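You operate a simulated robot arm through the tools that you are given. There is no shell and no other tool. Be economical: measure what you need, move in short steps, check, and stop when the job is done.

You are at the controls of a simulated robot arm. One attempt, no reset.

Task
Lift out the dirty tank and empty it into the grey bowl.
Fine: stand it on the worktop after and push its grey stopper back in; leave the clean tank and the cleaner switch alone. Set down upright: dirty water tank.
Where things are to end (x, y in the base frame): dirty water tank within 6 cm of [42, 36].
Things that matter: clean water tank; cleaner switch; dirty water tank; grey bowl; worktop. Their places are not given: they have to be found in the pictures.

Only the result counts: the job must be done as asked and must still hold three seconds after the hand-in. Knocking over, shifting, dropping, spilling or breaking anything else fails it. A push-on lid holds only when it is set on centred and level and pressed home; a screw cap is set on level and turned clockwise until tight.

Robot
A 7-joint arm with a two-finger parallel gripper, fixed in place. Base frame: the origin is at the foot of the arm, x ahead of it, y to its left, z up. Lengths are in cm, angles in degrees, forces in N, time in s.
With the tool pointing down near the work surface it reaches from about 28 to 76 cm from the base axis. Its first joint turns from -166.0 to 166.0 degrees. Payload 3.91 kg.
The tool frame sits at the grasp point between the pads (the TCP): z along the fingers, y along the line on which they close. The tips reach 3 cm beyond it. The gripper opens to 11 cm. The fingers are 2 cm wide and 1 cm thick; the gripper's body (4.8 by 11.2 cm) begins 5.5 cm behind the TCP.
Orientation is that of the tool frame in the base frame, as a unit quaternion [w, x, y, z]. With the fingers straight down and closing along the base's y, the tool's x points along the base's -x, its y along +y and its z along -z.

Tools
- The arm moves only by the tool servo_tool. Its arguments are lists of equal length, an entry for each row: "grip": the gripper command, from -1 (fully open) to 1 (shut), values between in proportion; "slide": the shift along the tool's x, y, z in m, a list of three; "rotation": the turn, a rotation vector about the tool's x, y, z in degrees, a list of three. In form: {"grip": [grip, ...], "slide": [[dx, dy, dz], ...], "rotation": [[rx, ry, rz], ...]}. A call has 1 to 10 rows; each row shifts and turns the commanded pose from where the row before left it, along the tool's axes as they then stand. Each row takes 0.2 s and may step no farther than 5 cm and 8.6 degrees from the row before; otherwise, or with a gripper value out of range, the whole call is refused. Where a pose cannot be reached the arm comes as near as it can. A force on the tool above 40 N (or 10 N above the force at the start of the call, whichever is more), or a blocked arm, ends the call early, and 0.2 s more pass. The fingers move at their own pace (about 15.3 cm/s each) and stop on an object; they squeeze with about 31 N. The grip force told is the motor's: it shows also when the fingers shut on nothing. Time passes only in rows, and 0.2 s behind the last, so rows that do not move let the fingers close. The reply holds the time, the measured pose of the TCP, the force on the tool along the base axes, the opening and the grip force, in the units named above and with some noise, with the torque about the TCP (base axes, N m) and any sound that the robot's microphone picked up.
- Cameras (640 x 400 px; columns grow to the right, rows downward): "scene" is fixed at [5.09, 50.09, 189.43]; the picture's right is [-0.31, -0.95, 0.00], its down [-0.92, 0.30, -0.25] and it looks along [0.24, -0.08, -0.97] (base axes); focal length 248 px, centre (320, 200). "wrist" rides on the gripper at [7.7, 0.7, -11.4] in the tool frame; the picture's right is [-0.09, 1.00, 0.00], its down [-0.80, -0.07, -0.59] and it looks along [-0.59, -0.05, 0.80] (tool axes); focal length 270 px, centre (320, 200).
- capture(camera): a new picture of that camera. The clock stands still meanwhile.
- raise_lower(by): slides the trunk up (or, below 0, down) by that many cm; the arm rides with it, the base frame stays. It gives what a move gives, with no picture.
- locate(camera, pixels): for up to 12 pixels [column, row] of the newest picture of that camera ("zoom" is the newest enlarged one), the place [x, y, z] in the base frame of the surface seen there, good to about 0.3 cm. The clock stands still meanwhile.
- enlarge(camera, box): a new picture of the part [left, top, right, bottom] of that camera's present view, enlarged. The clock stands still meanwhile.
- finish_job(): hands the job in; it is judged then, once.

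Work in short steps. Measure before you move; look again where a grasp or a placing could have gone wrong, and mend it. You have 80 turns and 54 pictures in all, those below and enlarged ones among them. Open the gripper and draw the arm clear of the work before you hand the job in, unless the task says otherwise; then end with one line.

The tools are called after ">>>" by a JSON object that holds its "api" and its "payload". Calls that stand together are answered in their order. servo_tool: Moves the arm, as the interface text tells. Its arguments: {"type":"object","properties":{"grip":{"type":"array"},"slide":{"type":"array"},"rotation":{"type":"array"}},"required":["grip","slide","rotation"]} The other tools are called the same way: raise_lower (by) slides the trunk up or down; capture (camera) takes a picture; locate (camera, pixels) gives the place of the surface under pixels of a picture; enlarge (camera, box) takes an enlarged picture of a part of a camera's view; finish_job () hands the job in.

At the start:

```text
time: 0.0
tcp_pos: [27.77, 19.0, 145.16]
tool_rot: [0.0, -0.001, 1.0, 0.001]
ft_force: [0.6, 0.0, 0.3]
ft_torque: [-0.01, -0.01, 0.0]
gripper_width: 11.01
grasp_force: 0.1
trunk travel left (down, up): [-57.5, 3.5]
```

scene: 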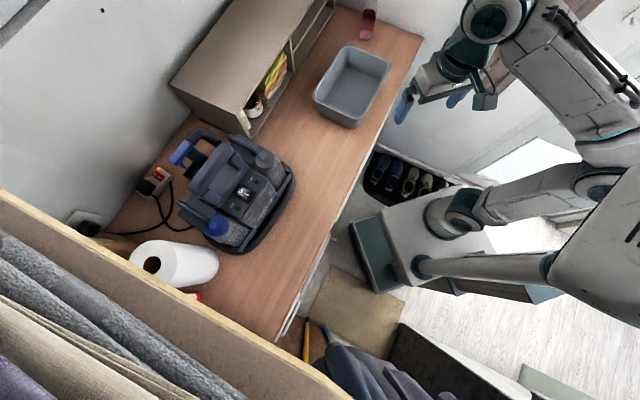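
wrist: 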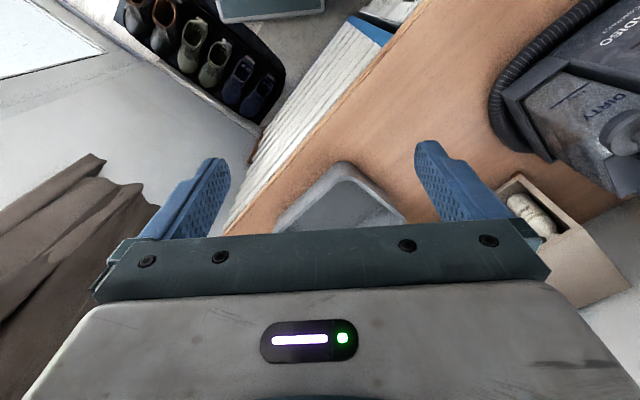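

The scene picture shows the cleaner around (238,190) and a grey bowl at (352,85). I enlarge both to see details.

>>> {"api": "enlarge", "payload": {"camera": "scene", "box": [150, 110, 310, 270]}}

>>> {"api": "locate", "payload": {"camera": "scene", "pixels": [[350, 90], [352, 47], [390, 62], [356, 126], [314, 97], [262, 160], [232, 235], [245, 193], [280, 250], [240, 300], [300, 200], [320, 160]]}}

```text
2.50 times, centred on (230, 190) of scene
```

zoom: 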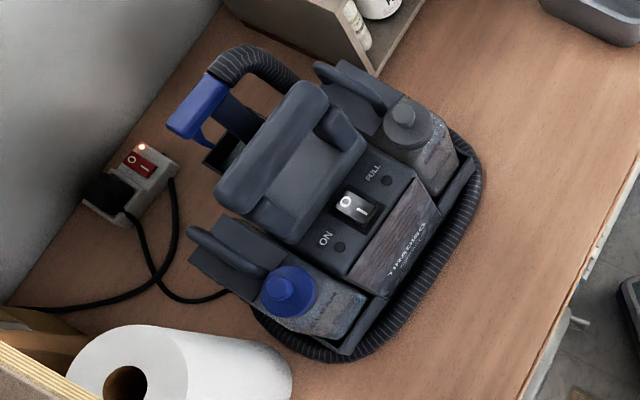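

```text
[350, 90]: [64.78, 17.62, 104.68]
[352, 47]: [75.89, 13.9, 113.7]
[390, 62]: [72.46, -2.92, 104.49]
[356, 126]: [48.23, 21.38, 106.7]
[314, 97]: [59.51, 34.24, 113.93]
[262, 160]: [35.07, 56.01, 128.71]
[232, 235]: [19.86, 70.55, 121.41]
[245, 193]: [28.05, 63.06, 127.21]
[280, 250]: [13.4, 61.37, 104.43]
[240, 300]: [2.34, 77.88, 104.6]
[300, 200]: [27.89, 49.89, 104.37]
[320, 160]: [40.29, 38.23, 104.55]
```

Worktop z≈104.4. The dirty tank (grey stopper) is at zoom (410,130); I measure its parts.

>>> {"api": "locate", "payload": {"camera": "zoom", "pixels": [[403, 112], [403, 128], [320, 68], [350, 85], [380, 105], [430, 125], [455, 160], [436, 180], [390, 155], [340, 105], [345, 140], [478, 170]]}}

>>> {"api": "enlarge", "payload": {"camera": "scene", "box": [220, 120, 280, 165]}}

```text
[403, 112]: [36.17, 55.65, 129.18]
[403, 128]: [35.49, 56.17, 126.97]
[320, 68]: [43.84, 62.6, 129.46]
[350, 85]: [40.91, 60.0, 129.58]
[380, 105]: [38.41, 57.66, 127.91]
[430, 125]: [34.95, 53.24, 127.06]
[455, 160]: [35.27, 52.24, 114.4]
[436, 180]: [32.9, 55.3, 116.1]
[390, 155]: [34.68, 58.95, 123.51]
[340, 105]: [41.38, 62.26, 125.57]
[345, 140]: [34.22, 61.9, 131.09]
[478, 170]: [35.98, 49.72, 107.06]
```

```text
8.89 times, centred on (250, 142) of scene
```

zoom: 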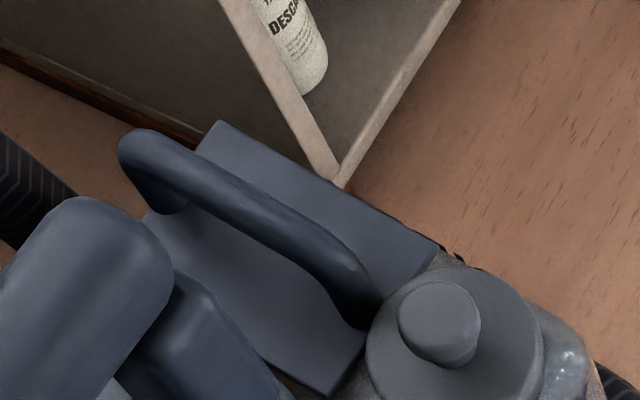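

I measure the handle ends, shelf corner, main carry handle and bowl rim more precisely.

>>> {"api": "locate", "payload": {"camera": "zoom", "pixels": [[145, 150], [200, 180], [260, 212], [320, 250], [360, 310], [440, 315], [440, 280], [510, 330], [340, 170], [225, 10], [110, 230], [250, 150]]}}

>>> {"api": "enlarge", "payload": {"camera": "scene", "box": [160, 0, 400, 150]}}

>>> {"api": "capture", "payload": {"camera": "wrist"}}

```text
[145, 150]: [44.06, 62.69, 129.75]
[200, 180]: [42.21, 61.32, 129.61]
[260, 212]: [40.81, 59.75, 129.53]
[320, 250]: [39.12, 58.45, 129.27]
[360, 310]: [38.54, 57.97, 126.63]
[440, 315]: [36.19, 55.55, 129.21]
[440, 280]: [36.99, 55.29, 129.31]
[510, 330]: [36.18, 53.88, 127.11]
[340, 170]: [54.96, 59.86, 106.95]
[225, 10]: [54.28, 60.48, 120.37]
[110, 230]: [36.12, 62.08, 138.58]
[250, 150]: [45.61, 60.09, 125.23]
```

```text
2.67 times, centred on (280, 75) of scene
```

zoom: 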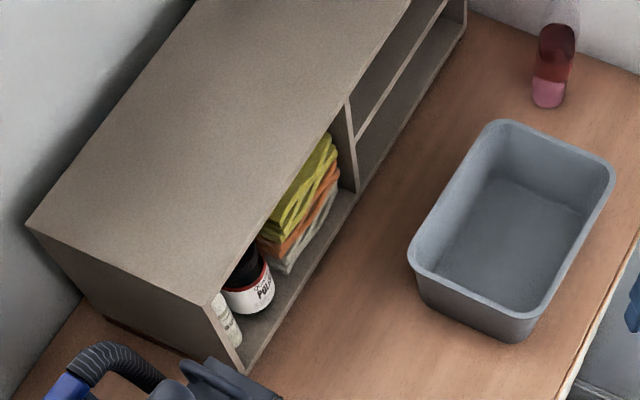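

```text
48 pictures are left
```

wrist: 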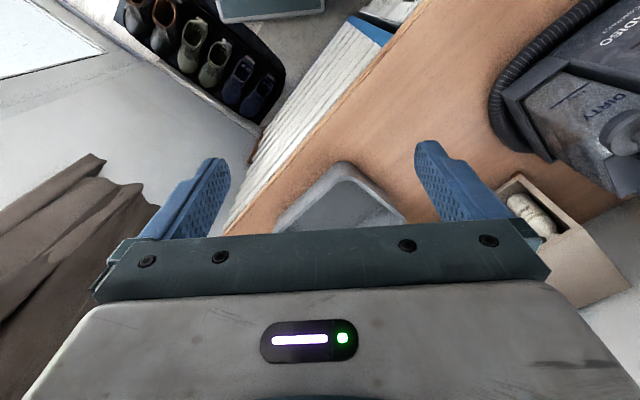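

I measure the shelf top, bowl rim corners and bowl floor from this zoom.

>>> {"api": "locate", "payload": {"camera": "zoom", "pixels": [[205, 295], [40, 225], [235, 365], [500, 124], [610, 165], [415, 262], [530, 318], [500, 230], [445, 300], [345, 110], [553, 70], [480, 270]]}}

```text
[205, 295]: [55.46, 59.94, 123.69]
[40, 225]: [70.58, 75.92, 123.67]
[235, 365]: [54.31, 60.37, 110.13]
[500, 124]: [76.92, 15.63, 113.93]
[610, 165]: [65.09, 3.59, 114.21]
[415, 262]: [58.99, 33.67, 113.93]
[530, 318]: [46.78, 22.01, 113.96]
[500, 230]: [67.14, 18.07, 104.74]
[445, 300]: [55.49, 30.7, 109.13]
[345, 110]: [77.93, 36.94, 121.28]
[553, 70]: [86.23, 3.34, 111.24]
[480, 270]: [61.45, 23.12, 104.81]
```

Bowl rim is centred near (62,19) at z 114; dirty tank handle bar runs at ~42° around (40.6,59.6,128.8), with the main carry handle beside it at z≈138.6, so I'll approach tilted. First yaw the tool 42°, then move over.

>>> {"api": "servo_tool", "payload": {"grip": [-1, -1, -1, -1, -1], "slide": [[0, 0, -0.01], [0, 0, -0.01], [0, 0, -0.01], [0, 0, 0], [0, 0, 0]], "rotation": [[0, 0, -8.4], [0, 0, -8.4], [0, 0, -8.4], [0, 0, -8.4], [0, 0, -8.4]]}}

>>> {"api": "servo_tool", "payload": {"grip": [-1, -1, -1, -1, -1, -1, -1, -1, -1, -1], "slide": [[-0.0367, 0.0158, 0], [-0.0367, 0.0158, 0], [-0.0367, 0.0158, 0], [-0.0367, 0.0158, 0], [-0.0367, 0.0158, 0], [-0.0367, 0.0158, 0], [-0.0367, 0.0158, 0], [-0.0367, 0.0158, 0], [-0.0367, 0.0158, 0], [-0.0367, 0.0158, 0]], "rotation": [[0, 0, 0], [0, 0, 0], [0, 0, 0], [0, 0, 0], [0, 0, 0], [0, 0, 0], [0, 0, 0], [0, 0, 0], [0, 0, 0], [0, 0, 0]]}}

```text
time: 1.2
tcp_pos: [27.85, 19.02, 148.27]
tool_rot: [0.0, -0.359, 0.933, 0.0]
ft_force: [-0.7, 0.1, -0.1]
ft_torque: [0.0, -0.01, -0.01]
gripper_width: 11.0
grasp_force: 0.0
trunk travel left (down, up): [-57.5, 3.5]
```

```text
time: 3.4
tcp_pos: [36.14, 43.55, 141.51]
tool_rot: [0.001, -0.359, 0.933, 0.0]
ft_force: [-1.0, 0.7, 0.2]
ft_torque: [-0.03, -0.02, 0.02]
gripper_width: 11.01
grasp_force: 0.0
out of reach, approached as far as the arm can: row 3, 4, 5, 6, 7, 8, 9, 10
trunk travel left (down, up): [-57.5, 3.5]
```

The arm runs out of reach at this height, so I raise the trunk fully; then I'll pitch the fingers outward as well.

>>> {"api": "raise_lower", "payload": {"by": 3.5}}

>>> {"api": "servo_tool", "payload": {"grip": [-1, -1, -1, -1, -1], "slide": [[0, 0, 0], [0, 0, 0], [0, 0, 0], [0, 0, 0], [0, 0, 0]], "rotation": [[0, 8, 0], [0, 8, 0], [0, 8, 0], [0, 8, 0], [0, 8, 0]]}}

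```text
time: 4.2
tcp_pos: [36.13, 43.37, 145.09]
tool_rot: [0.001, -0.358, 0.934, 0.0]
ft_force: [0.0, 0.5, -0.8]
ft_torque: [0.02, 0.03, 0.0]
gripper_width: 10.98
grasp_force: 0.0
trunk travel left (down, up): [-61.0, 0.0]
```

```text
time: 5.4
tcp_pos: [34.33, 40.8, 142.74]
tool_rot: [-0.063, -0.357, 0.932, -0.024]
ft_force: [-0.1, 1.1, 0.4]
ft_torque: [-0.03, 0.0, -0.02]
gripper_width: 11.02
grasp_force: 0.0
out of reach, approached as far as the arm can: row 1, 2, 3, 4, 5
trunk travel left (down, up): [-61.0, 0.0]
```

The pitch sign is wrong (should be negative about tool y); I test the opposite in small steps and watch the reply.

>>> {"api": "servo_tool", "payload": {"grip": [-1, -1, -1, -1, -1], "slide": [[0.02, 0, 0], [0, 0, 0], [0, 0, 0], [0, 0, 0], [0, 0, 0]], "rotation": [[0, -8, 0], [0, -8, 0], [0, -8, 0], [0, -8, 0], [0, -8, 0]]}}

```text
time: 6.6
tcp_pos: [32.95, 39.35, 143.09]
tool_rot: [0.26, -0.345, 0.896, 0.101]
ft_force: [0.5, -0.3, -0.1]
ft_torque: [0.03, -0.01, 0.01]
gripper_width: 11.01
grasp_force: 0.1
trunk travel left (down, up): [-61.0, 0.0]
```

Negative works (fingers now point out along the bar direction). Next I roll about the bar axis to lean the gripper away from the main carry handle.

>>> {"api": "servo_tool", "payload": {"grip": [0.2, 0.2, 0.2, 0.2], "slide": [[0, 0, 0], [0, 0, 0], [0, 0, 0], [0, 0, 0]], "rotation": [[-6.33, 0, 4.02], [-6.33, 0, 4.02], [-6.33, 0, 4.02], [-6.33, 0, 4.02]]}}

>>> {"api": "servo_tool", "payload": {"grip": [0.2, 0.2, 0.2, 0.2], "slide": [[-0.0173, 0.0037, 0.038], [-0.0173, 0.0037, 0.038], [-0.0173, 0.0037, 0.038], [-0.0173, 0.0037, 0.038]], "rotation": [[0, 0, 0], [0, 0, 0], [0, 0, 0], [0, 0, 0]]}}

>>> {"api": "capture", "payload": {"camera": "wrist"}}

>>> {"api": "enlarge", "payload": {"camera": "scene", "box": [200, 90, 320, 180]}}

```text
time: 7.6
tcp_pos: [33.08, 39.56, 143.08]
tool_rot: [0.16, -0.266, 0.891, 0.33]
ft_force: [0.1, 0.0, 0.1]
ft_torque: [0.01, 0.04, -0.02]
gripper_width: 4.41
grasp_force: 0.0
trunk travel left (down, up): [-61.0, 0.0]
```

```text
time: 8.6
tcp_pos: [39.5, 53.37, 136.05]
tool_rot: [0.161, -0.265, 0.892, 0.328]
ft_force: [0.5, -0.2, 0.0]
ft_torque: [-0.01, 0.01, 0.01]
gripper_width: 4.4
grasp_force: 0.0
trunk travel left (down, up): [-61.0, 0.0]
```

```text
47 pictures are left
```

wrist: 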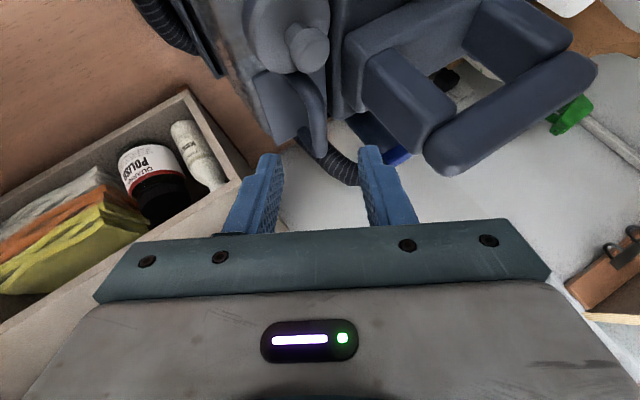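

```text
4.44 times, centred on (260, 135) of scene
```

zoom: 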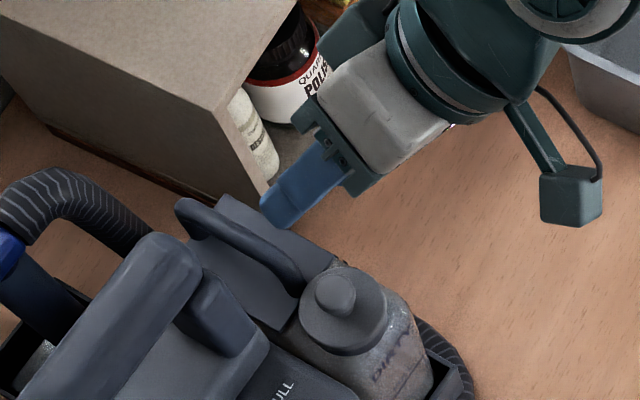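

The bar is seen in the wrist view around (310,110), nearly between the fingers. I measure it from here to verify.

>>> {"api": "locate", "payload": {"camera": "wrist", "pixels": [[308, 85], [312, 105], [316, 130], [318, 150], [275, 100], [308, 45], [265, 120], [430, 150]]}}

>>> {"api": "enlarge", "payload": {"camera": "wrist", "box": [200, 0, 440, 170]}}

```text
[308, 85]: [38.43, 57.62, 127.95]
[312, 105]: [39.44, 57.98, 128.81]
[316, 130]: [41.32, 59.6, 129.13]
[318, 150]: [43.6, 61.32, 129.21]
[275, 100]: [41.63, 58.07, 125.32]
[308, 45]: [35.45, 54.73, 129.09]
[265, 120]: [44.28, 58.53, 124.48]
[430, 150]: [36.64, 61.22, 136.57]
```

```text
2.35 times, centred on (320, 85) of wrist
```

zoom: 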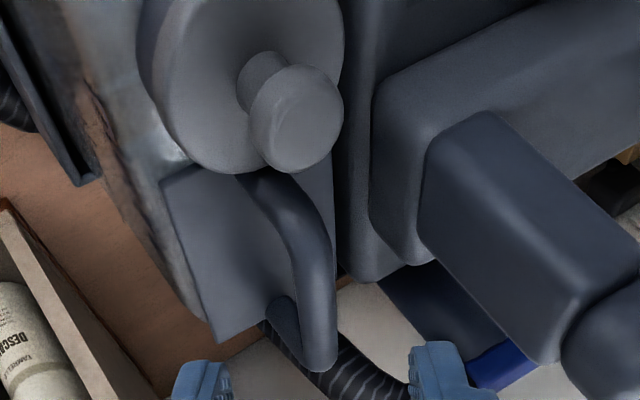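

Bar confirmed near (40.6,59.3,128.7). I advance 8 cm along the fingers and check.

>>> {"api": "servo_tool", "payload": {"grip": [0.2, 0.2, 0.2, 0.2], "slide": [[0.0005, -0.0007, 0.02], [0.0005, -0.0007, 0.02], [0.0005, -0.0007, 0.02], [0.0005, -0.0007, 0.02]], "rotation": [[0, 0, 0], [0, 0, 0], [0, 0, 0], [0, 0, 0]]}}

>>> {"api": "enlarge", "payload": {"camera": "wrist", "box": [200, 80, 440, 230]}}

>>> {"api": "enlarge", "payload": {"camera": "scene", "box": [200, 90, 320, 180]}}

```text
time: 9.6
tcp_pos: [40.25, 58.46, 129.8]
tool_rot: [0.162, -0.265, 0.892, 0.329]
ft_force: [0.1, 0.6, 0.8]
ft_torque: [0.02, 0.02, 0.0]
gripper_width: 4.39
grasp_force: 0.1
trunk travel left (down, up): [-61.0, 0.0]
```

```text
2.67 times, centred on (320, 155) of wrist
```

zoom: 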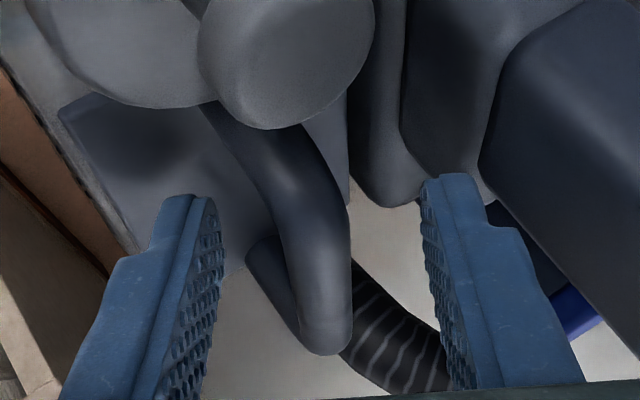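

```text
4.44 times, centred on (260, 135) of scene
```

zoom: 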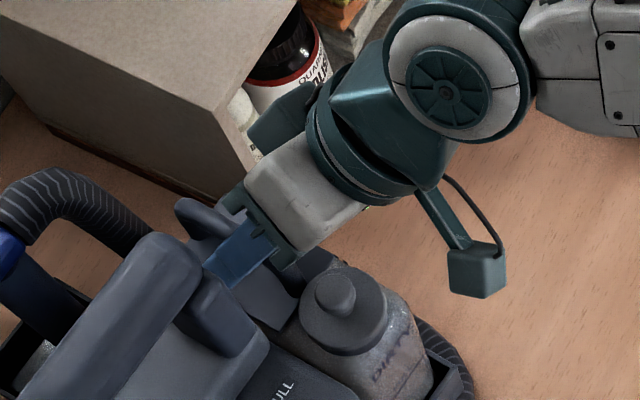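

The bar lies between the open fingers; I close and let them settle.

>>> {"api": "servo_tool", "payload": {"grip": [1, 1, 1, 1], "slide": [[0, 0, 0], [0, 0, 0], [0, 0, 0], [0, 0, 0]], "rotation": [[0, 0, 0], [0, 0, 0], [0, 0, 0], [0, 0, 0]]}}

```text
time: 10.6
tcp_pos: [40.19, 58.23, 129.9]
tool_rot: [0.162, -0.264, 0.892, 0.329]
ft_force: [0.5, -0.6, -0.1]
ft_torque: [-0.46, 0.44, -0.01]
gripper_width: 1.37
grasp_force: 31.1
trunk travel left (down, up): [-61.0, 0.0]
```

Gripped a 1.37 cm bar at 31 N. I lift straight up 3 cm gently.

>>> {"api": "servo_tool", "payload": {"grip": [1, 1, 1], "slide": [[-0.00464, 0.005, -0.00731], [-0.00464, 0.005, -0.00731], [-0.00464, 0.005, -0.00731]], "rotation": [[0, 0, 0], [0, 0, 0], [0, 0, 0]]}}

>>> {"api": "enlarge", "payload": {"camera": "scene", "box": [200, 90, 320, 180]}}

```text
time: 11.4
tcp_pos: [40.33, 58.41, 132.66]
tool_rot: [0.162, -0.265, 0.892, 0.328]
ft_force: [0.2, -0.3, -5.8]
ft_torque: [-0.02, -0.04, 0.0]
gripper_width: 1.37
grasp_force: 31.3
trunk travel left (down, up): [-61.0, 0.0]
```

```text
4.44 times, centred on (260, 135) of scene
```

zoom: 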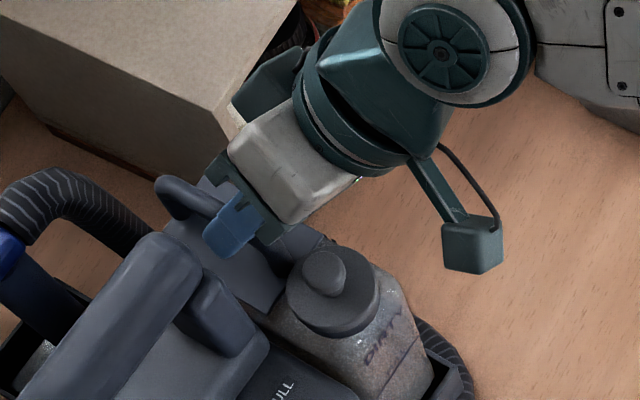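

The tank rises freely (5.8 N). I lift another 10 cm.

>>> {"api": "servo_tool", "payload": {"grip": [1, 1, 1, 1, 1], "slide": [[-0.00928, 0.01, -0.01462], [-0.00928, 0.01, -0.01462], [-0.00928, 0.01, -0.01462], [-0.00928, 0.01, -0.01462], [-0.00928, 0.01, -0.01462]], "rotation": [[0, 0, 0], [0, 0, 0], [0, 0, 0], [0, 0, 0], [0, 0, 0]]}}

>>> {"api": "enlarge", "payload": {"camera": "scene", "box": [180, 80, 340, 200]}}

```text
time: 12.6
tcp_pos: [40.56, 58.23, 142.93]
tool_rot: [0.16, -0.265, 0.893, 0.328]
ft_force: [0.3, 1.1, -6.5]
ft_torque: [-0.01, -0.02, -0.04]
gripper_width: 1.37
grasp_force: 31.4
trunk travel left (down, up): [-61.0, 0.0]
```

```text
3.33 times, centred on (260, 140) of scene
```

zoom: 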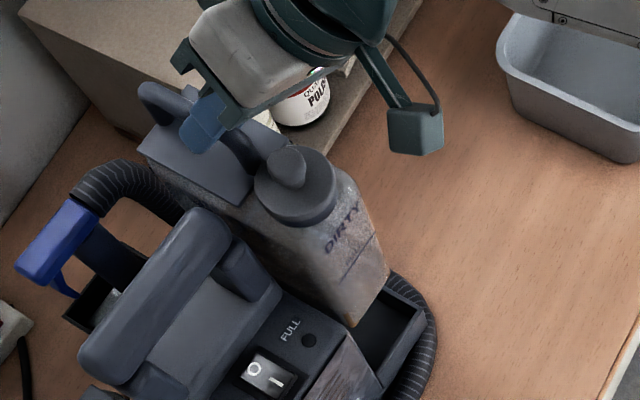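

I measure the tank's bottom edge, the tray rim and corners to know the clearance and size.

>>> {"api": "locate", "payload": {"camera": "zoom", "pixels": [[352, 322], [384, 284], [372, 250], [330, 240], [300, 290], [388, 300], [424, 322], [372, 340], [240, 195], [145, 160], [255, 170], [295, 180]]}}

```text
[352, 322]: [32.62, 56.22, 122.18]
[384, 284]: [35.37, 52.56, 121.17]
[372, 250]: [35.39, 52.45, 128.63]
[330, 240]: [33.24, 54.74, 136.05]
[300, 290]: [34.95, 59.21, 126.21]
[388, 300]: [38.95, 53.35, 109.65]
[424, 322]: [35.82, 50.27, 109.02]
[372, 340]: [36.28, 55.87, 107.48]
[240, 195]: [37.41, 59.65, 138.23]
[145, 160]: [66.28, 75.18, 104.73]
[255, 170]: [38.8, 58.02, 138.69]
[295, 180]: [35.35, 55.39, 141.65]
```

Tank bottom is at z≈121, clear of the tray rim (~110). I carry it away from the machine toward (42,36) at this height.

>>> {"api": "servo_tool", "payload": {"grip": [1, 1, 1, 1, 1, 1, 1, 1, 1, 1], "slide": [[0.004, -0.01, -0.01], [0.007, -0.0165, -0.016], [0.007, -0.0165, -0.016], [0.008, -0.0165, -0.016], [0.008, -0.0165, -0.016], [0.008, -0.0165, -0.016], [0.008, -0.0165, -0.016], [0.008, -0.0165, -0.016], [0.007, -0.0165, -0.016], [0.005, -0.014, -0.0135]], "rotation": [[0, 0, 0], [0, 0, 0], [0, 0, 0], [0, 0, 0], [0, 0, 0], [0, 0, 0], [0, 0, 0], [0, 0, 0], [0, 0, 0], [0, 0, 0]]}}

>>> {"api": "capture", "payload": {"camera": "scene"}}

```text
time: 14.8
tcp_pos: [42.19, 35.34, 143.05]
tool_rot: [0.161, -0.265, 0.892, 0.329]
ft_force: [0.3, 0.4, -6.1]
ft_torque: [-0.02, -0.01, -0.04]
gripper_width: 1.37
grasp_force: 31.1
trunk travel left (down, up): [-61.0, 0.0]
```

```text
40 pictures are left
```

scene: 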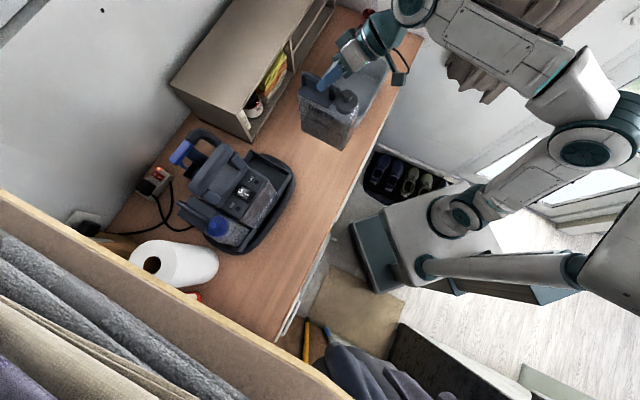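

I check the worktop's front edge versus the tank's intended footprint before lowering.

>>> {"api": "locate", "payload": {"camera": "scene", "pixels": [[348, 178], [352, 175], [358, 165], [340, 190], [345, 185], [300, 135], [340, 150], [353, 120], [304, 95]]}}

>>> {"api": "servo_tool", "payload": {"grip": [1, 1, 1, 1, 1, 1], "slide": [[0.00928, -0.01, 0.01462], [0.00928, -0.01, 0.01462], [0.00928, -0.01, 0.01462], [0.00928, -0.01, 0.01462], [0.00928, -0.01, 0.01462], [0.00928, -0.01, 0.01462]], "rotation": [[0, 0, 0], [0, 0, 0], [0, 0, 0], [0, 0, 0], [0, 0, 0], [0, 0, 0]]}}

```text
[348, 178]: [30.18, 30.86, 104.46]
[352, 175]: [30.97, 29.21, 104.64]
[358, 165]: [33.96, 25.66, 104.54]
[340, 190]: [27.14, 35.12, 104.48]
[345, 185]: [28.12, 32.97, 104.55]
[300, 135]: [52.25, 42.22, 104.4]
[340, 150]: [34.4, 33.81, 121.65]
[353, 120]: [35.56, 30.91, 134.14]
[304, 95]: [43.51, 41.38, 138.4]
```

```text
time: 16.2
tcp_pos: [42.11, 35.48, 130.87]
tool_rot: [0.161, -0.264, 0.892, 0.329]
ft_force: [-0.4, 0.0, -6.2]
ft_torque: [-0.02, -0.04, -0.03]
gripper_width: 1.39
grasp_force: 31.0
trunk travel left (down, up): [-61.0, 0.0]
```

The footprint is on the worktop. I lower the remaining ~4 cm slowly, watching for contact.

>>> {"api": "servo_tool", "payload": {"grip": [1, 1, 1, 1, 1, 1, 1, 1], "slide": [[0.00464, -0.005, 0.00731], [0.00464, -0.005, 0.00731], [0.00464, -0.005, 0.00731], [0.00232, -0.0025, 0.00365], [0.00186, -0.002, 0.00292], [0.00186, -0.002, 0.00292], [0.0014, -0.0015, 0.0022], [0.0014, -0.0015, 0.0022]], "rotation": [[0, 0, 0], [0, 0, 0], [0, 0, 0], [0, 0, 0], [0, 0, 0], [0, 0, 0], [0, 0, 0], [0, 0, 0]]}}

>>> {"api": "enlarge", "payload": {"camera": "scene", "box": [270, 60, 400, 160]}}

```text
time: 18.0
tcp_pos: [41.99, 35.5, 126.66]
tool_rot: [0.167, -0.265, 0.89, 0.331]
ft_force: [-2.1, -0.2, 11.9]
ft_torque: [-0.36, 0.32, 0.26]
gripper_width: 1.48
grasp_force: 30.9
trunk travel left (down, up): [-61.0, 0.0]
stopped in row 8: the force on the tool passed its limit at 42 N (the readings are from after the stop); the commanded pose is now the measured one
```

```text
4.00 times, centred on (335, 110) of scene
```

zoom: 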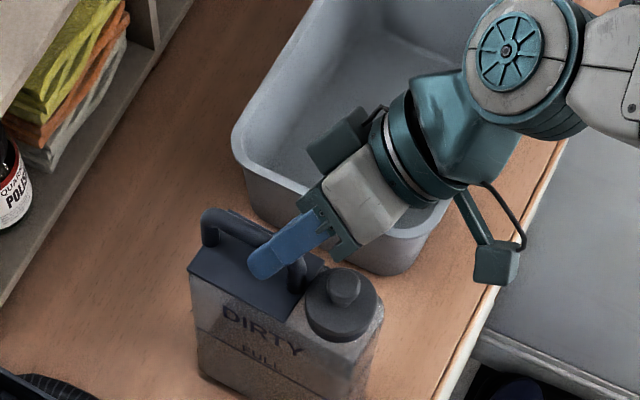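

The tank stands on the worktop. I ease up slightly, open to about 4 cm and withdraw along the fingers.

>>> {"api": "servo_tool", "payload": {"grip": [1, 0.3, 0.3, 0.3], "slide": [[-0.0009, 0.001, -0.0015], [0, 0, 0], [0, 0, 0], [0, 0, 0]], "rotation": [[0, 0, 0], [0, 0, 0], [0, 0, 0], [0, 0, 0]]}}

>>> {"api": "servo_tool", "payload": {"grip": [0.3, 0.3, 0.3, 0.3, 0.3, 0.3], "slide": [[0, 0, -0.01], [0, 0, -0.02], [0, 0, -0.03], [0, 0, -0.03], [0, 0, -0.03], [0, 0, -0.03]], "rotation": [[0, 0, 0], [0, 0, 0], [0, 0, 0], [0, 0, 0], [0, 0, 0], [0, 0, 0]]}}

>>> {"api": "capture", "payload": {"camera": "scene"}}

```text
time: 19.0
tcp_pos: [42.1, 35.51, 126.64]
tool_rot: [0.166, -0.264, 0.891, 0.33]
ft_force: [0.0, -1.1, -0.9]
ft_torque: [-0.03, 0.01, 0.05]
gripper_width: 3.85
grasp_force: 0.1
trunk travel left (down, up): [-61.0, 0.0]
```

```text
time: 20.4
tcp_pos: [40.19, 25.41, 137.43]
tool_rot: [0.166, -0.264, 0.891, 0.33]
ft_force: [0.1, 0.7, -0.3]
ft_torque: [0.0, 0.0, -0.02]
gripper_width: 3.86
grasp_force: 0.1
trunk travel left (down, up): [-61.0, 0.0]
```

```text
38 pictures are left
```

scene: 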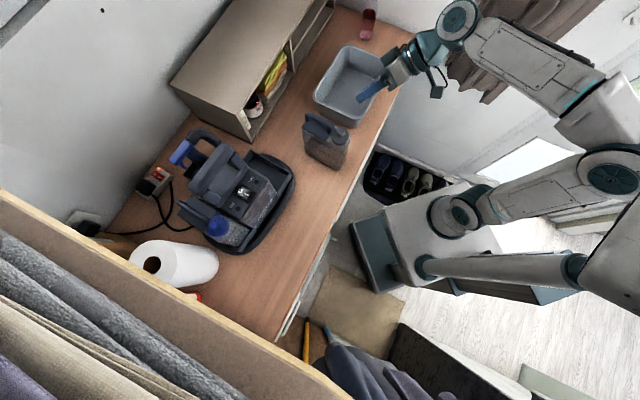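

The tank stands free. I zoom in to measure stopper knob and handle.

>>> {"api": "enlarge", "payload": {"camera": "scene", "box": [290, 100, 362, 175]}}

```text
5.33 times, centred on (326, 138) of scene
```

zoom: 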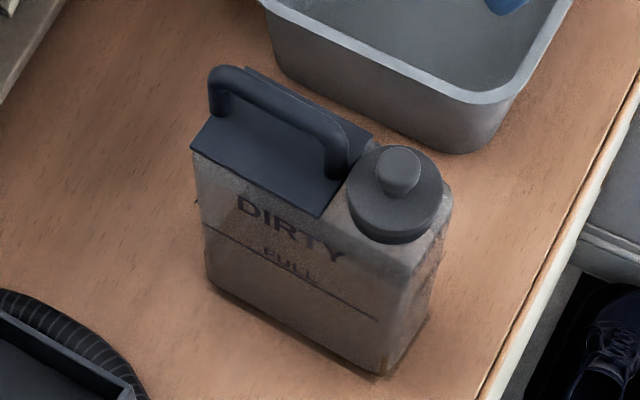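

>>> {"api": "locate", "payload": {"camera": "zoom", "pixels": [[400, 162], [398, 180], [360, 200], [400, 215], [440, 190], [395, 150], [235, 75], [280, 95], [330, 125], [380, 368], [210, 290], [420, 325]]}}

```text
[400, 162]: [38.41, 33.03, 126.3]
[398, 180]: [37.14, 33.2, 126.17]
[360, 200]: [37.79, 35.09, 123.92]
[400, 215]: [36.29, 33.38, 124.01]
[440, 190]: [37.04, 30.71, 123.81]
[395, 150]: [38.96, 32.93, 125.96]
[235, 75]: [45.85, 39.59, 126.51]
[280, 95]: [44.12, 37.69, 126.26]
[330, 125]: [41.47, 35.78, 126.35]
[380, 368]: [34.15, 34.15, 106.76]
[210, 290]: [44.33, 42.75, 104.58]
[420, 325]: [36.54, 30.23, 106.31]
```

Knob is centred near (38.1,33.0), top z 126.2, flange z 124. I undo the roll and pitch so the tool points straight down with the fingers closing across the handle line.

>>> {"api": "servo_tool", "payload": {"grip": [0, 0, 0, 0, 0, 0, 0, 0], "slide": [[0, 0, 0], [0, 0, 0], [0, 0, 0], [0, 0, 0], [0, 0, 0], [0, 0, 0], [0, 0, 0], [0, 0, 0]], "rotation": [[6.33, 0, -4.02], [6.33, 0, -4.02], [6.33, 0, -4.02], [6.33, 0, -4.02], [0, 8.2, 0], [0, 8.2, 0], [0, 8.2, 0], [0, 8.2, 0]]}}

```text
time: 22.2
tcp_pos: [40.51, 25.42, 137.49]
tool_rot: [-0.001, -0.357, 0.934, 0.0]
ft_force: [0.0, -0.5, 0.3]
ft_torque: [-0.01, 0.01, 0.01]
gripper_width: 5.52
grasp_force: 0.0
trunk travel left (down, up): [-61.0, 0.0]
```

Tool is vertical. I move above the knob and look.

>>> {"api": "servo_tool", "payload": {"grip": [0.3, 0.3, 0.3], "slide": [[-0.0109, 0.0242, 0], [-0.0109, 0.0242, 0.0125], [-0.0109, 0.0242, 0.0125]], "rotation": [[0, 0, 0], [0, 0, 0], [0, 0, 0]]}}

>>> {"api": "capture", "payload": {"camera": "wrist"}}

>>> {"api": "enlarge", "payload": {"camera": "scene", "box": [290, 90, 362, 165]}}

```text
time: 23.0
tcp_pos: [37.71, 33.27, 135.12]
tool_rot: [0.0, -0.358, 0.934, 0.0]
ft_force: [-0.5, -0.8, -0.8]
ft_torque: [-0.03, 0.02, -0.01]
gripper_width: 3.86
grasp_force: 0.1
trunk travel left (down, up): [-61.0, 0.0]
```

```text
36 pictures are left
```

wrist: 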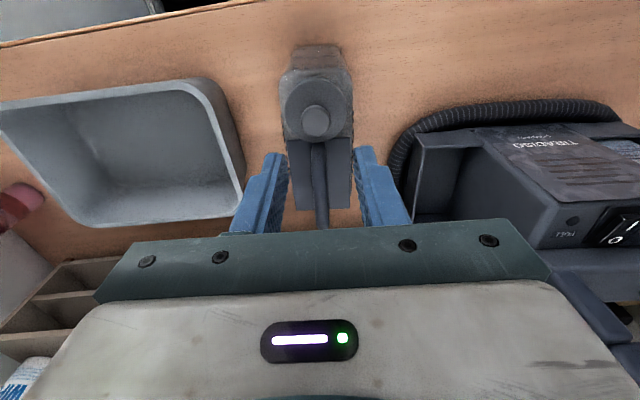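

```text
5.33 times, centred on (326, 128) of scene
```

zoom: 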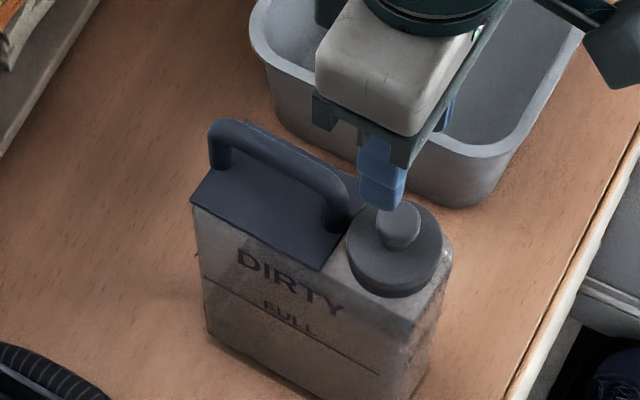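

I measure the knob from the wrist view to centre on it.

>>> {"api": "locate", "payload": {"camera": "wrist", "pixels": [[316, 121], [304, 121], [328, 121], [316, 110], [316, 132], [290, 100], [346, 100], [318, 165]]}}

```text
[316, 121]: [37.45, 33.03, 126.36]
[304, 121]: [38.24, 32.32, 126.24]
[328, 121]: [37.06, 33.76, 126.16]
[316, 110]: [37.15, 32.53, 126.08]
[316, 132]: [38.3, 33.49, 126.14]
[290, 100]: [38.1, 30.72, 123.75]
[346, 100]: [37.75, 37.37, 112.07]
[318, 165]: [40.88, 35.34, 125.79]
```

Knob centre ≈(37.65,33.05). I descend so the tips end just above the flange, and close.

>>> {"api": "servo_tool", "payload": {"grip": [0.3, 0.3, 0.3, 0.3, 0.3, 1, 1, 1], "slide": [[0.0015, -0.001, 0.02], [0, 0, 0.02], [0, 0, 0.02], [0, 0, 0.013], [0, 0, 0.005], [0, 0, 0], [0, 0, 0], [0, 0, 0]], "rotation": [[0, 0, 0], [0, 0, 0], [0, 0, 0], [0, 0, 0], [0, 0, 0], [0, 0, 0], [0, 0, 0], [0, 0, 0]]}}

>>> {"api": "enlarge", "payload": {"camera": "wrist", "box": [200, 60, 440, 230]}}

```text
time: 24.8
tcp_pos: [37.77, 32.86, 127.22]
tool_rot: [0.0, -0.358, 0.934, 0.002]
ft_force: [-0.2, -0.1, 1.1]
ft_torque: [0.03, -0.03, 0.0]
gripper_width: 2.2
grasp_force: 30.6
trunk travel left (down, up): [-61.0, 0.0]
heard: snap
```

```text
2.35 times, centred on (320, 145) of wrist
```

zoom: 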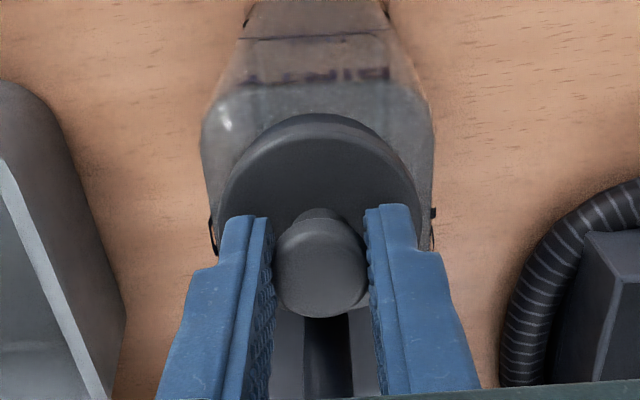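

Knob gripped at 2.2 cm; a snap was heard. I pull straight up slowly and check force.

>>> {"api": "servo_tool", "payload": {"grip": [1, 1, 1, 1], "slide": [[0, 0, -0.003], [0, 0, -0.005], [0, 0, -0.005], [0, 0, -0.005]], "rotation": [[0, 0, 0], [0, 0, 0], [0, 0, 0], [0, 0, 0]]}}

>>> {"api": "enlarge", "payload": {"camera": "scene", "box": [290, 90, 362, 165]}}

```text
time: 25.8
tcp_pos: [37.86, 32.91, 129.06]
tool_rot: [0.0, -0.358, 0.934, 0.001]
ft_force: [-1.4, -0.1, -0.4]
ft_torque: [0.0, -0.01, 0.01]
gripper_width: 2.2
grasp_force: 30.9
trunk travel left (down, up): [-61.0, 0.0]
```

```text
5.33 times, centred on (326, 128) of scene
```

zoom: 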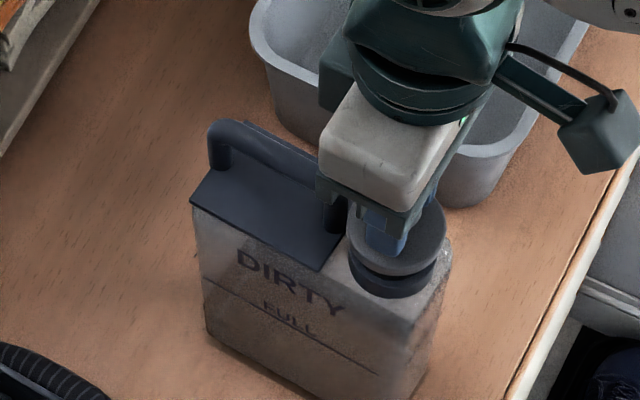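

The stopper is off and rising with the gripper; the tank stays. I raise it 7 cm more.

>>> {"api": "servo_tool", "payload": {"grip": [1, 1, 1, 1], "slide": [[0, 0, -0.01], [0, 0, -0.02], [0, 0, -0.02], [0, 0, -0.02]], "rotation": [[0, 0, 0], [0, 0, 0], [0, 0, 0], [0, 0, 0]]}}

>>> {"api": "enlarge", "payload": {"camera": "scene", "box": [290, 90, 362, 165]}}

>>> {"api": "enlarge", "payload": {"camera": "wrist", "box": [200, 60, 440, 230]}}

```text
time: 26.8
tcp_pos: [37.86, 32.98, 136.06]
tool_rot: [0.0, -0.358, 0.934, 0.001]
ft_force: [-0.6, -0.2, -0.1]
ft_torque: [-0.03, -0.01, 0.0]
gripper_width: 2.19
grasp_force: 31.0
trunk travel left (down, up): [-61.0, 0.0]
```

```text
5.33 times, centred on (326, 128) of scene
```

zoom: 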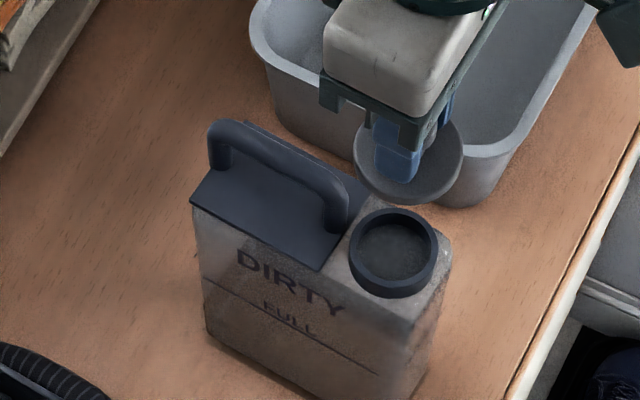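

```text
2.35 times, centred on (320, 145) of wrist
```

zoom: 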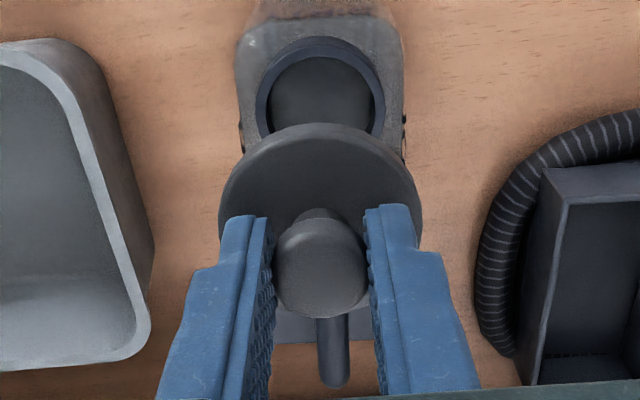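

The neck is visible. I measure its rim centre and the empty spot near (31,40) for setting the stopper down.

>>> {"api": "locate", "payload": {"camera": "zoom", "pixels": [[265, 95], [380, 95], [322, 43], [340, 110], [350, 170], [500, 120], [445, 60]]}}

>>> {"api": "capture", "payload": {"camera": "scene"}}

```text
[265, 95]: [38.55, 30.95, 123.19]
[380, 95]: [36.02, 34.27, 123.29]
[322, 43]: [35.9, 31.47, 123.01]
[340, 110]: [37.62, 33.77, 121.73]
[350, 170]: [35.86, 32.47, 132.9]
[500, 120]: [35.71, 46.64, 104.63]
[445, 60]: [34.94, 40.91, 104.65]
```

```text
30 pictures are left
```

scene: 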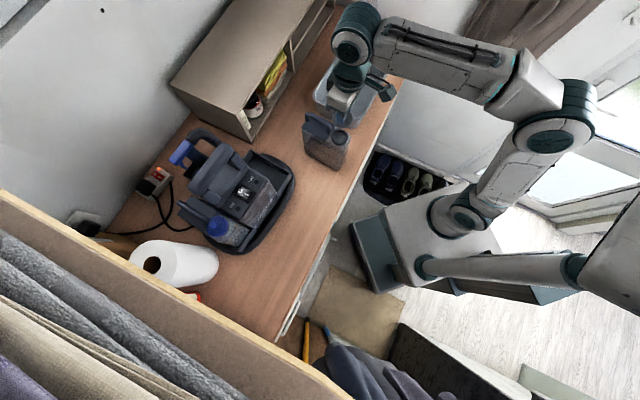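

The space at (31,40) is free worktop. I carry the stopper there and lower to just above.

>>> {"api": "servo_tool", "payload": {"grip": [1, 1, 1, 1, 1, 1, 1, 1, 1], "slide": [[0.0015, 0.033, 0], [0.0015, 0.033, 0], [0.0015, 0.032, 0], [0, 0, 0.04], [0, 0, 0.04], [0, 0, 0.04], [0, 0, 0.04], [0, 0, 0.04], [0, 0, 0.03]], "rotation": [[0, 0, 0], [0, 0, 0], [0, 0, 0], [0, 0, 0], [0, 0, 0], [0, 0, 0], [0, 0, 0], [0, 0, 0], [0, 0, 0]]}}

>>> {"api": "enlarge", "payload": {"camera": "scene", "box": [260, 90, 380, 190]}}

```text
time: 28.8
tcp_pos: [31.23, 39.96, 112.78]
tool_rot: [-0.001, -0.358, 0.934, 0.001]
ft_force: [0.0, -0.2, -0.3]
ft_torque: [-0.01, 0.01, 0.0]
gripper_width: 2.18
grasp_force: 31.2
trunk travel left (down, up): [-61.0, 0.0]
```

```text
4.00 times, centred on (320, 140) of scene
```

zoom: 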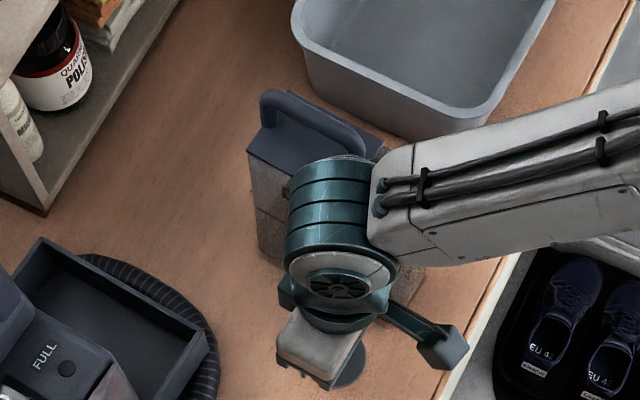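

The forearm is over the tank's front, so I check heights of the arm there before lowering further.

>>> {"api": "locate", "payload": {"camera": "zoom", "pixels": [[340, 185], [330, 230], [400, 185], [420, 220], [400, 250], [500, 150], [480, 230], [345, 270], [310, 345], [440, 340], [350, 370]]}}

```text
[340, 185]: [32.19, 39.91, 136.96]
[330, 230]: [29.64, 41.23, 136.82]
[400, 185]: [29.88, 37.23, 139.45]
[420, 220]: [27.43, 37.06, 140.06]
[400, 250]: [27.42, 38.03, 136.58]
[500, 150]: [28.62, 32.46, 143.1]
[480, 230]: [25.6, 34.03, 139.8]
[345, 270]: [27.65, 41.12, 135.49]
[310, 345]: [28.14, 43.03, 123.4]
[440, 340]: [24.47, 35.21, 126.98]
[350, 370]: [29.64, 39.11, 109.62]
```

The forearm is actually in front of the tank (x<30), clear. I lower slowly to contact.

>>> {"api": "servo_tool", "payload": {"grip": [1, 1, 1, 1, 1, 1, 1, 1], "slide": [[0, 0, 0.01], [0, 0, 0.006], [0, 0, 0.004], [0, 0, 0.003], [0, 0, 0.003], [0, 0, 0.003], [0, 0, 0.003], [0, 0, 0.003]], "rotation": [[0, 0, 0], [0, 0, 0], [0, 0, 0], [0, 0, 0], [0, 0, 0], [0, 0, 0], [0, 0, 0], [0, 0, 0]]}}

```text
time: 30.6
tcp_pos: [30.87, 39.89, 109.47]
tool_rot: [0.001, -0.357, 0.934, 0.0]
ft_force: [1.0, 0.6, -0.2]
ft_torque: [-0.01, 0.01, -0.01]
gripper_width: 2.17
grasp_force: 31.0
trunk travel left (down, up): [-61.0, 0.0]
```

No contact yet; continue down in small steps.

>>> {"api": "servo_tool", "payload": {"grip": [1, 1, 1, 1, 1, 1, 1, 1], "slide": [[0, 0, 0.002], [0, 0, 0.002], [0, 0, 0.002], [0, 0, 0.002], [0, 0, 0.002], [0, 0, 0.002], [0, 0, 0.002], [0, 0, 0.002]], "rotation": [[0, 0, 0], [0, 0, 0], [0, 0, 0], [0, 0, 0], [0, 0, 0], [0, 0, 0], [0, 0, 0], [0, 0, 0]]}}

```text
time: 32.4
tcp_pos: [30.91, 39.97, 108.15]
tool_rot: [0.003, -0.358, 0.934, 0.002]
ft_force: [4.9, 2.2, 38.7]
ft_torque: [0.12, -0.18, 0.02]
gripper_width: 2.23
grasp_force: 31.2
trunk travel left (down, up): [-61.0, 0.0]
```

Contact at TCP z≈108.2. I ease up a touch, open, and rise.

>>> {"api": "servo_tool", "payload": {"grip": [1, 0.3, 0.3, 0.3, 0.3, 0.3, 0.3, 0.3, 0.3], "slide": [[0, 0, -0.001], [0, 0, 0], [0, 0, 0], [0, 0, -0.01], [0, 0, -0.03], [0, 0, -0.04], [0, 0, -0.05], [0, 0, -0.05], [0, 0, -0.05]], "rotation": [[0, 0, 0], [0, 0, 0], [0, 0, 0], [0, 0, 0], [0, 0, 0], [0, 0, 0], [0, 0, 0], [0, 0, 0], [0, 0, 0]]}}

>>> {"api": "capture", "payload": {"camera": "wrist"}}

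```text
time: 34.4
tcp_pos: [30.83, 39.63, 130.76]
tool_rot: [0.0, -0.358, 0.934, 0.001]
ft_force: [0.6, 0.2, 0.0]
ft_torque: [0.01, 0.02, -0.04]
gripper_width: 3.84
grasp_force: 0.0
trunk travel left (down, up): [-61.0, 0.0]
```

```text
28 pictures are left
```

wrist: 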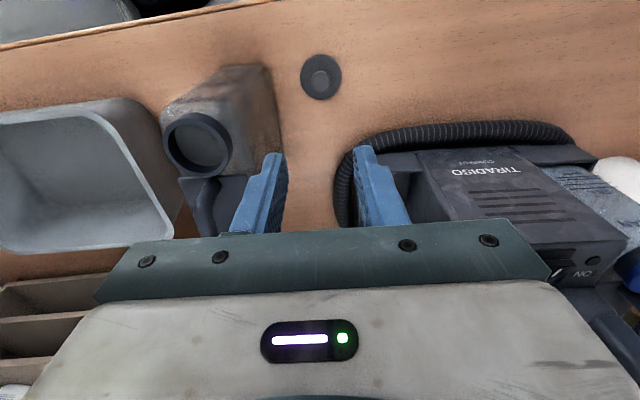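

The stopper sits flat on the worktop at wrist (321,77). I'll grip the tank body from the robot side with the fingers pitched 60° outward, so I pitch the tool here first.

>>> {"api": "servo_tool", "payload": {"grip": [-0.6, -0.6, -0.6, -0.6, -0.6, -0.6, -0.6, -0.6], "slide": [[0, 0, -0.04], [0, 0, 0], [0, 0, 0], [0, 0, 0], [0, 0, 0], [0, 0, 0], [0, 0, 0], [0, 0, 0]], "rotation": [[0, 0, 0], [0, -8.57, 0], [0, -8.57, 0], [0, -8.57, 0], [0, -8.57, 0], [0, -8.57, 0], [0, -8.57, 0], [0, -8.57, 0]]}}

```text
time: 36.2
tcp_pos: [30.77, 39.96, 134.99]
tool_rot: [0.468, -0.31, 0.807, 0.18]
ft_force: [-0.1, 0.0, -0.2]
ft_torque: [0.03, -0.02, -0.01]
gripper_width: 8.76
grasp_force: 0.0
trunk travel left (down, up): [-61.0, 0.0]
```

Tool pitched as intended. Before gripping, I rehearse the pour pose over the bowl without the tank to verify the arm can make the roll.

>>> {"api": "servo_tool", "payload": {"grip": [-0.6, -0.6, -0.6, -0.6, -0.6, -0.6, -0.6, -0.6, -0.6], "slide": [[-0.007, -0.0381, 0.012], [-0.007, -0.0381, 0.012], [-0.007, -0.0381, 0.012], [-0.007, -0.0381, 0.012], [-0.007, -0.0381, 0.012], [-0.007, -0.0381, 0.012], [-0.007, -0.0381, 0.012], [0.03, 0, 0.0175], [0.03, 0, 0.0175]], "rotation": [[0, 0, 0], [0, 0, 0], [0, 0, 0], [0, 0, 0], [0, 0, 0], [0, 0, 0], [0, 0, 0], [0, 0, 0], [0, 0, 0]]}}

>>> {"api": "servo_tool", "payload": {"grip": [-0.6, -0.6, -0.6, -0.6, -0.6, -0.6, -0.6, -0.6, -0.6, -0.6], "slide": [[0, 0, 0], [0, 0, 0], [0, 0, 0], [0, 0, 0], [0, 0, 0], [0, 0, 0], [0, 0, 0], [0, 0, 0], [0, 0, 0], [0, 0, 0]], "rotation": [[-4.25, 0, 7.36], [-4.25, 0, 7.36], [-4.25, 0, 7.36], [-4.25, 0, 7.36], [-4.25, 0, 7.36], [-4.25, 0, 7.36], [-4.25, 0, 7.36], [-4.25, 0, 7.36], [-4.25, 0, 7.36], [-4.25, 0, 7.36]]}}

```text
time: 38.2
tcp_pos: [56.07, 26.75, 127.97]
tool_rot: [0.466, -0.31, 0.809, 0.18]
ft_force: [0.1, 0.4, -0.2]
ft_torque: [0.02, 0.01, -0.02]
gripper_width: 8.8
grasp_force: 0.1
trunk travel left (down, up): [-61.0, 0.0]
```

```text
time: 40.4
tcp_pos: [56.16, 26.57, 128.07]
tool_rot: [0.134, 0.088, 0.716, 0.679]
ft_force: [0.3, 0.1, 0.7]
ft_torque: [0.04, 0.03, -0.01]
gripper_width: 8.79
grasp_force: 0.0
trunk travel left (down, up): [-61.0, 0.0]
```

The 85° roll works; I rehearse 45° more.

>>> {"api": "servo_tool", "payload": {"grip": [-0.6, -0.6, -0.6, -0.6, -0.6, -0.6], "slide": [[0, 0, 0], [0, 0, 0], [0, 0, 0], [0, 0, 0], [0, 0, 0], [0, 0, 0]], "rotation": [[-4.25, 0, 7.36], [-4.25, 0, 7.36], [-4.25, 0, 7.36], [-4.25, 0, 7.36], [-4.25, 0, 7.36], [-4.25, 0, 7.36]]}}

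>>> {"api": "capture", "payload": {"camera": "scene"}}

```text
time: 41.8
tcp_pos: [56.0, 26.46, 128.03]
tool_rot: [-0.113, 0.317, 0.467, 0.817]
ft_force: [0.1, -0.1, -0.6]
ft_torque: [0.02, -0.01, -0.01]
gripper_width: 8.79
grasp_force: 0.0
trunk travel left (down, up): [-61.0, 0.0]
```

```text
27 pictures are left
```

scene: 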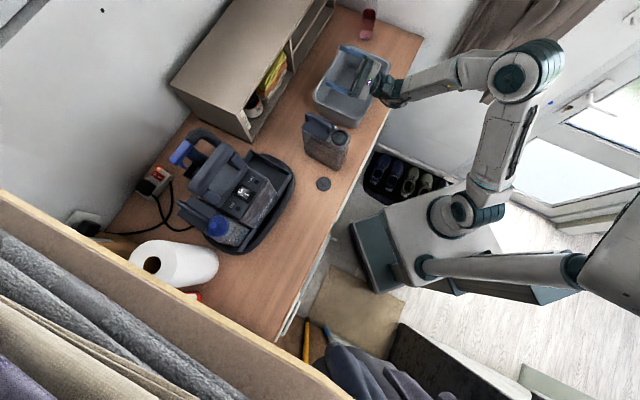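

The full 136° roll is reachable without contact. I roll back.

>>> {"api": "servo_tool", "payload": {"grip": [-0.6, -0.6, -0.6, -0.6, -0.6, -0.6, -0.6, -0.6], "slide": [[0, 0, 0], [0, 0, 0], [0, 0, 0], [0, 0, 0], [0, 0, 0], [0, 0, 0], [0, 0, 0], [0, 0, 0]], "rotation": [[4.25, 0, -7.36], [4.25, 0, -7.36], [4.25, 0, -7.36], [4.25, 0, -7.36], [4.25, 0, -7.36], [4.25, 0, -7.36], [4.25, 0, -7.36], [4.25, 0, -7.36]]}}

>>> {"api": "servo_tool", "payload": {"grip": [-0.6, -0.6, -0.6, -0.6, -0.6, -0.6, -0.6, -0.6], "slide": [[0, 0, 0], [0, 0, 0], [0, 0, 0], [0, 0, 0], [0, 0, 0], [0, 0, 0], [0, 0, 0], [0, 0, 0]], "rotation": [[4.25, 0, -7.36], [4.25, 0, -7.36], [4.25, 0, -7.36], [4.25, 0, -7.36], [4.25, 0, -7.36], [4.25, 0, -7.36], [4.25, 0, -7.36], [4.25, 0, -7.36]]}}

```text
time: 43.6
tcp_pos: [56.03, 26.49, 128.05]
tool_rot: [0.215, 0.004, 0.771, 0.6]
ft_force: [-0.1, -0.1, 1.2]
ft_torque: [0.02, -0.01, -0.01]
gripper_width: 8.79
grasp_force: 0.1
trunk travel left (down, up): [-61.0, 0.0]
```

```text
time: 45.4
tcp_pos: [55.97, 26.45, 128.08]
tool_rot: [0.467, -0.311, 0.809, 0.178]
ft_force: [0.0, 0.7, -0.6]
ft_torque: [-0.03, -0.01, 0.03]
gripper_width: 8.77
grasp_force: 0.0
trunk travel left (down, up): [-61.0, 0.0]
```

Back in pose. I rise, move over the tank and look before descending.

>>> {"api": "servo_tool", "payload": {"grip": [-0.6, -0.6, -0.6, -0.6, -0.6, -0.6, -0.6], "slide": [[-0.0433, 0, -0.024], [-0.0433, 0, -0.026], [0.0085, 0.0337, -0.0148], [0.0085, 0.0337, -0.0148], [0.0085, 0.0337, -0.0148], [0.0085, 0.0337, -0.0148], [0.0085, 0.0337, -0.0148]], "rotation": [[0, 0, 0], [0, 0, 0], [0, 0, 0], [0, 0, 0], [0, 0, 0], [0, 0, 0], [0, 0, 0]]}}

>>> {"api": "enlarge", "payload": {"camera": "scene", "box": [280, 80, 376, 170]}}

>>> {"api": "capture", "payload": {"camera": "wrist"}}

```text
refused: row 2 steps farther than a row can; nothing moved
```

```text
4.44 times, centred on (328, 125) of scene
```

zoom: 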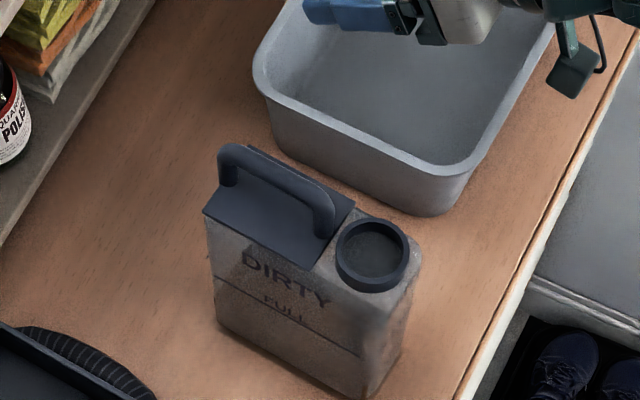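

```text
25 pictures are left
```

wrist: 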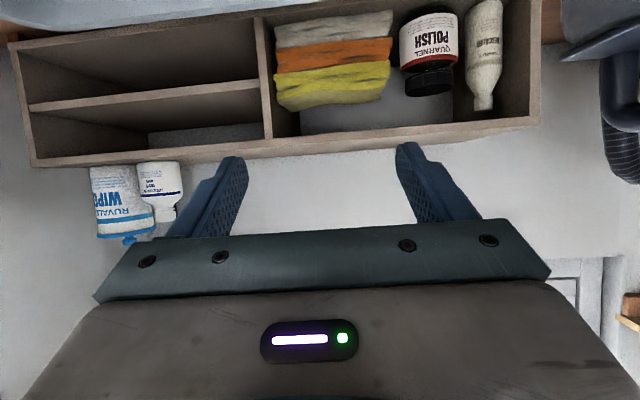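

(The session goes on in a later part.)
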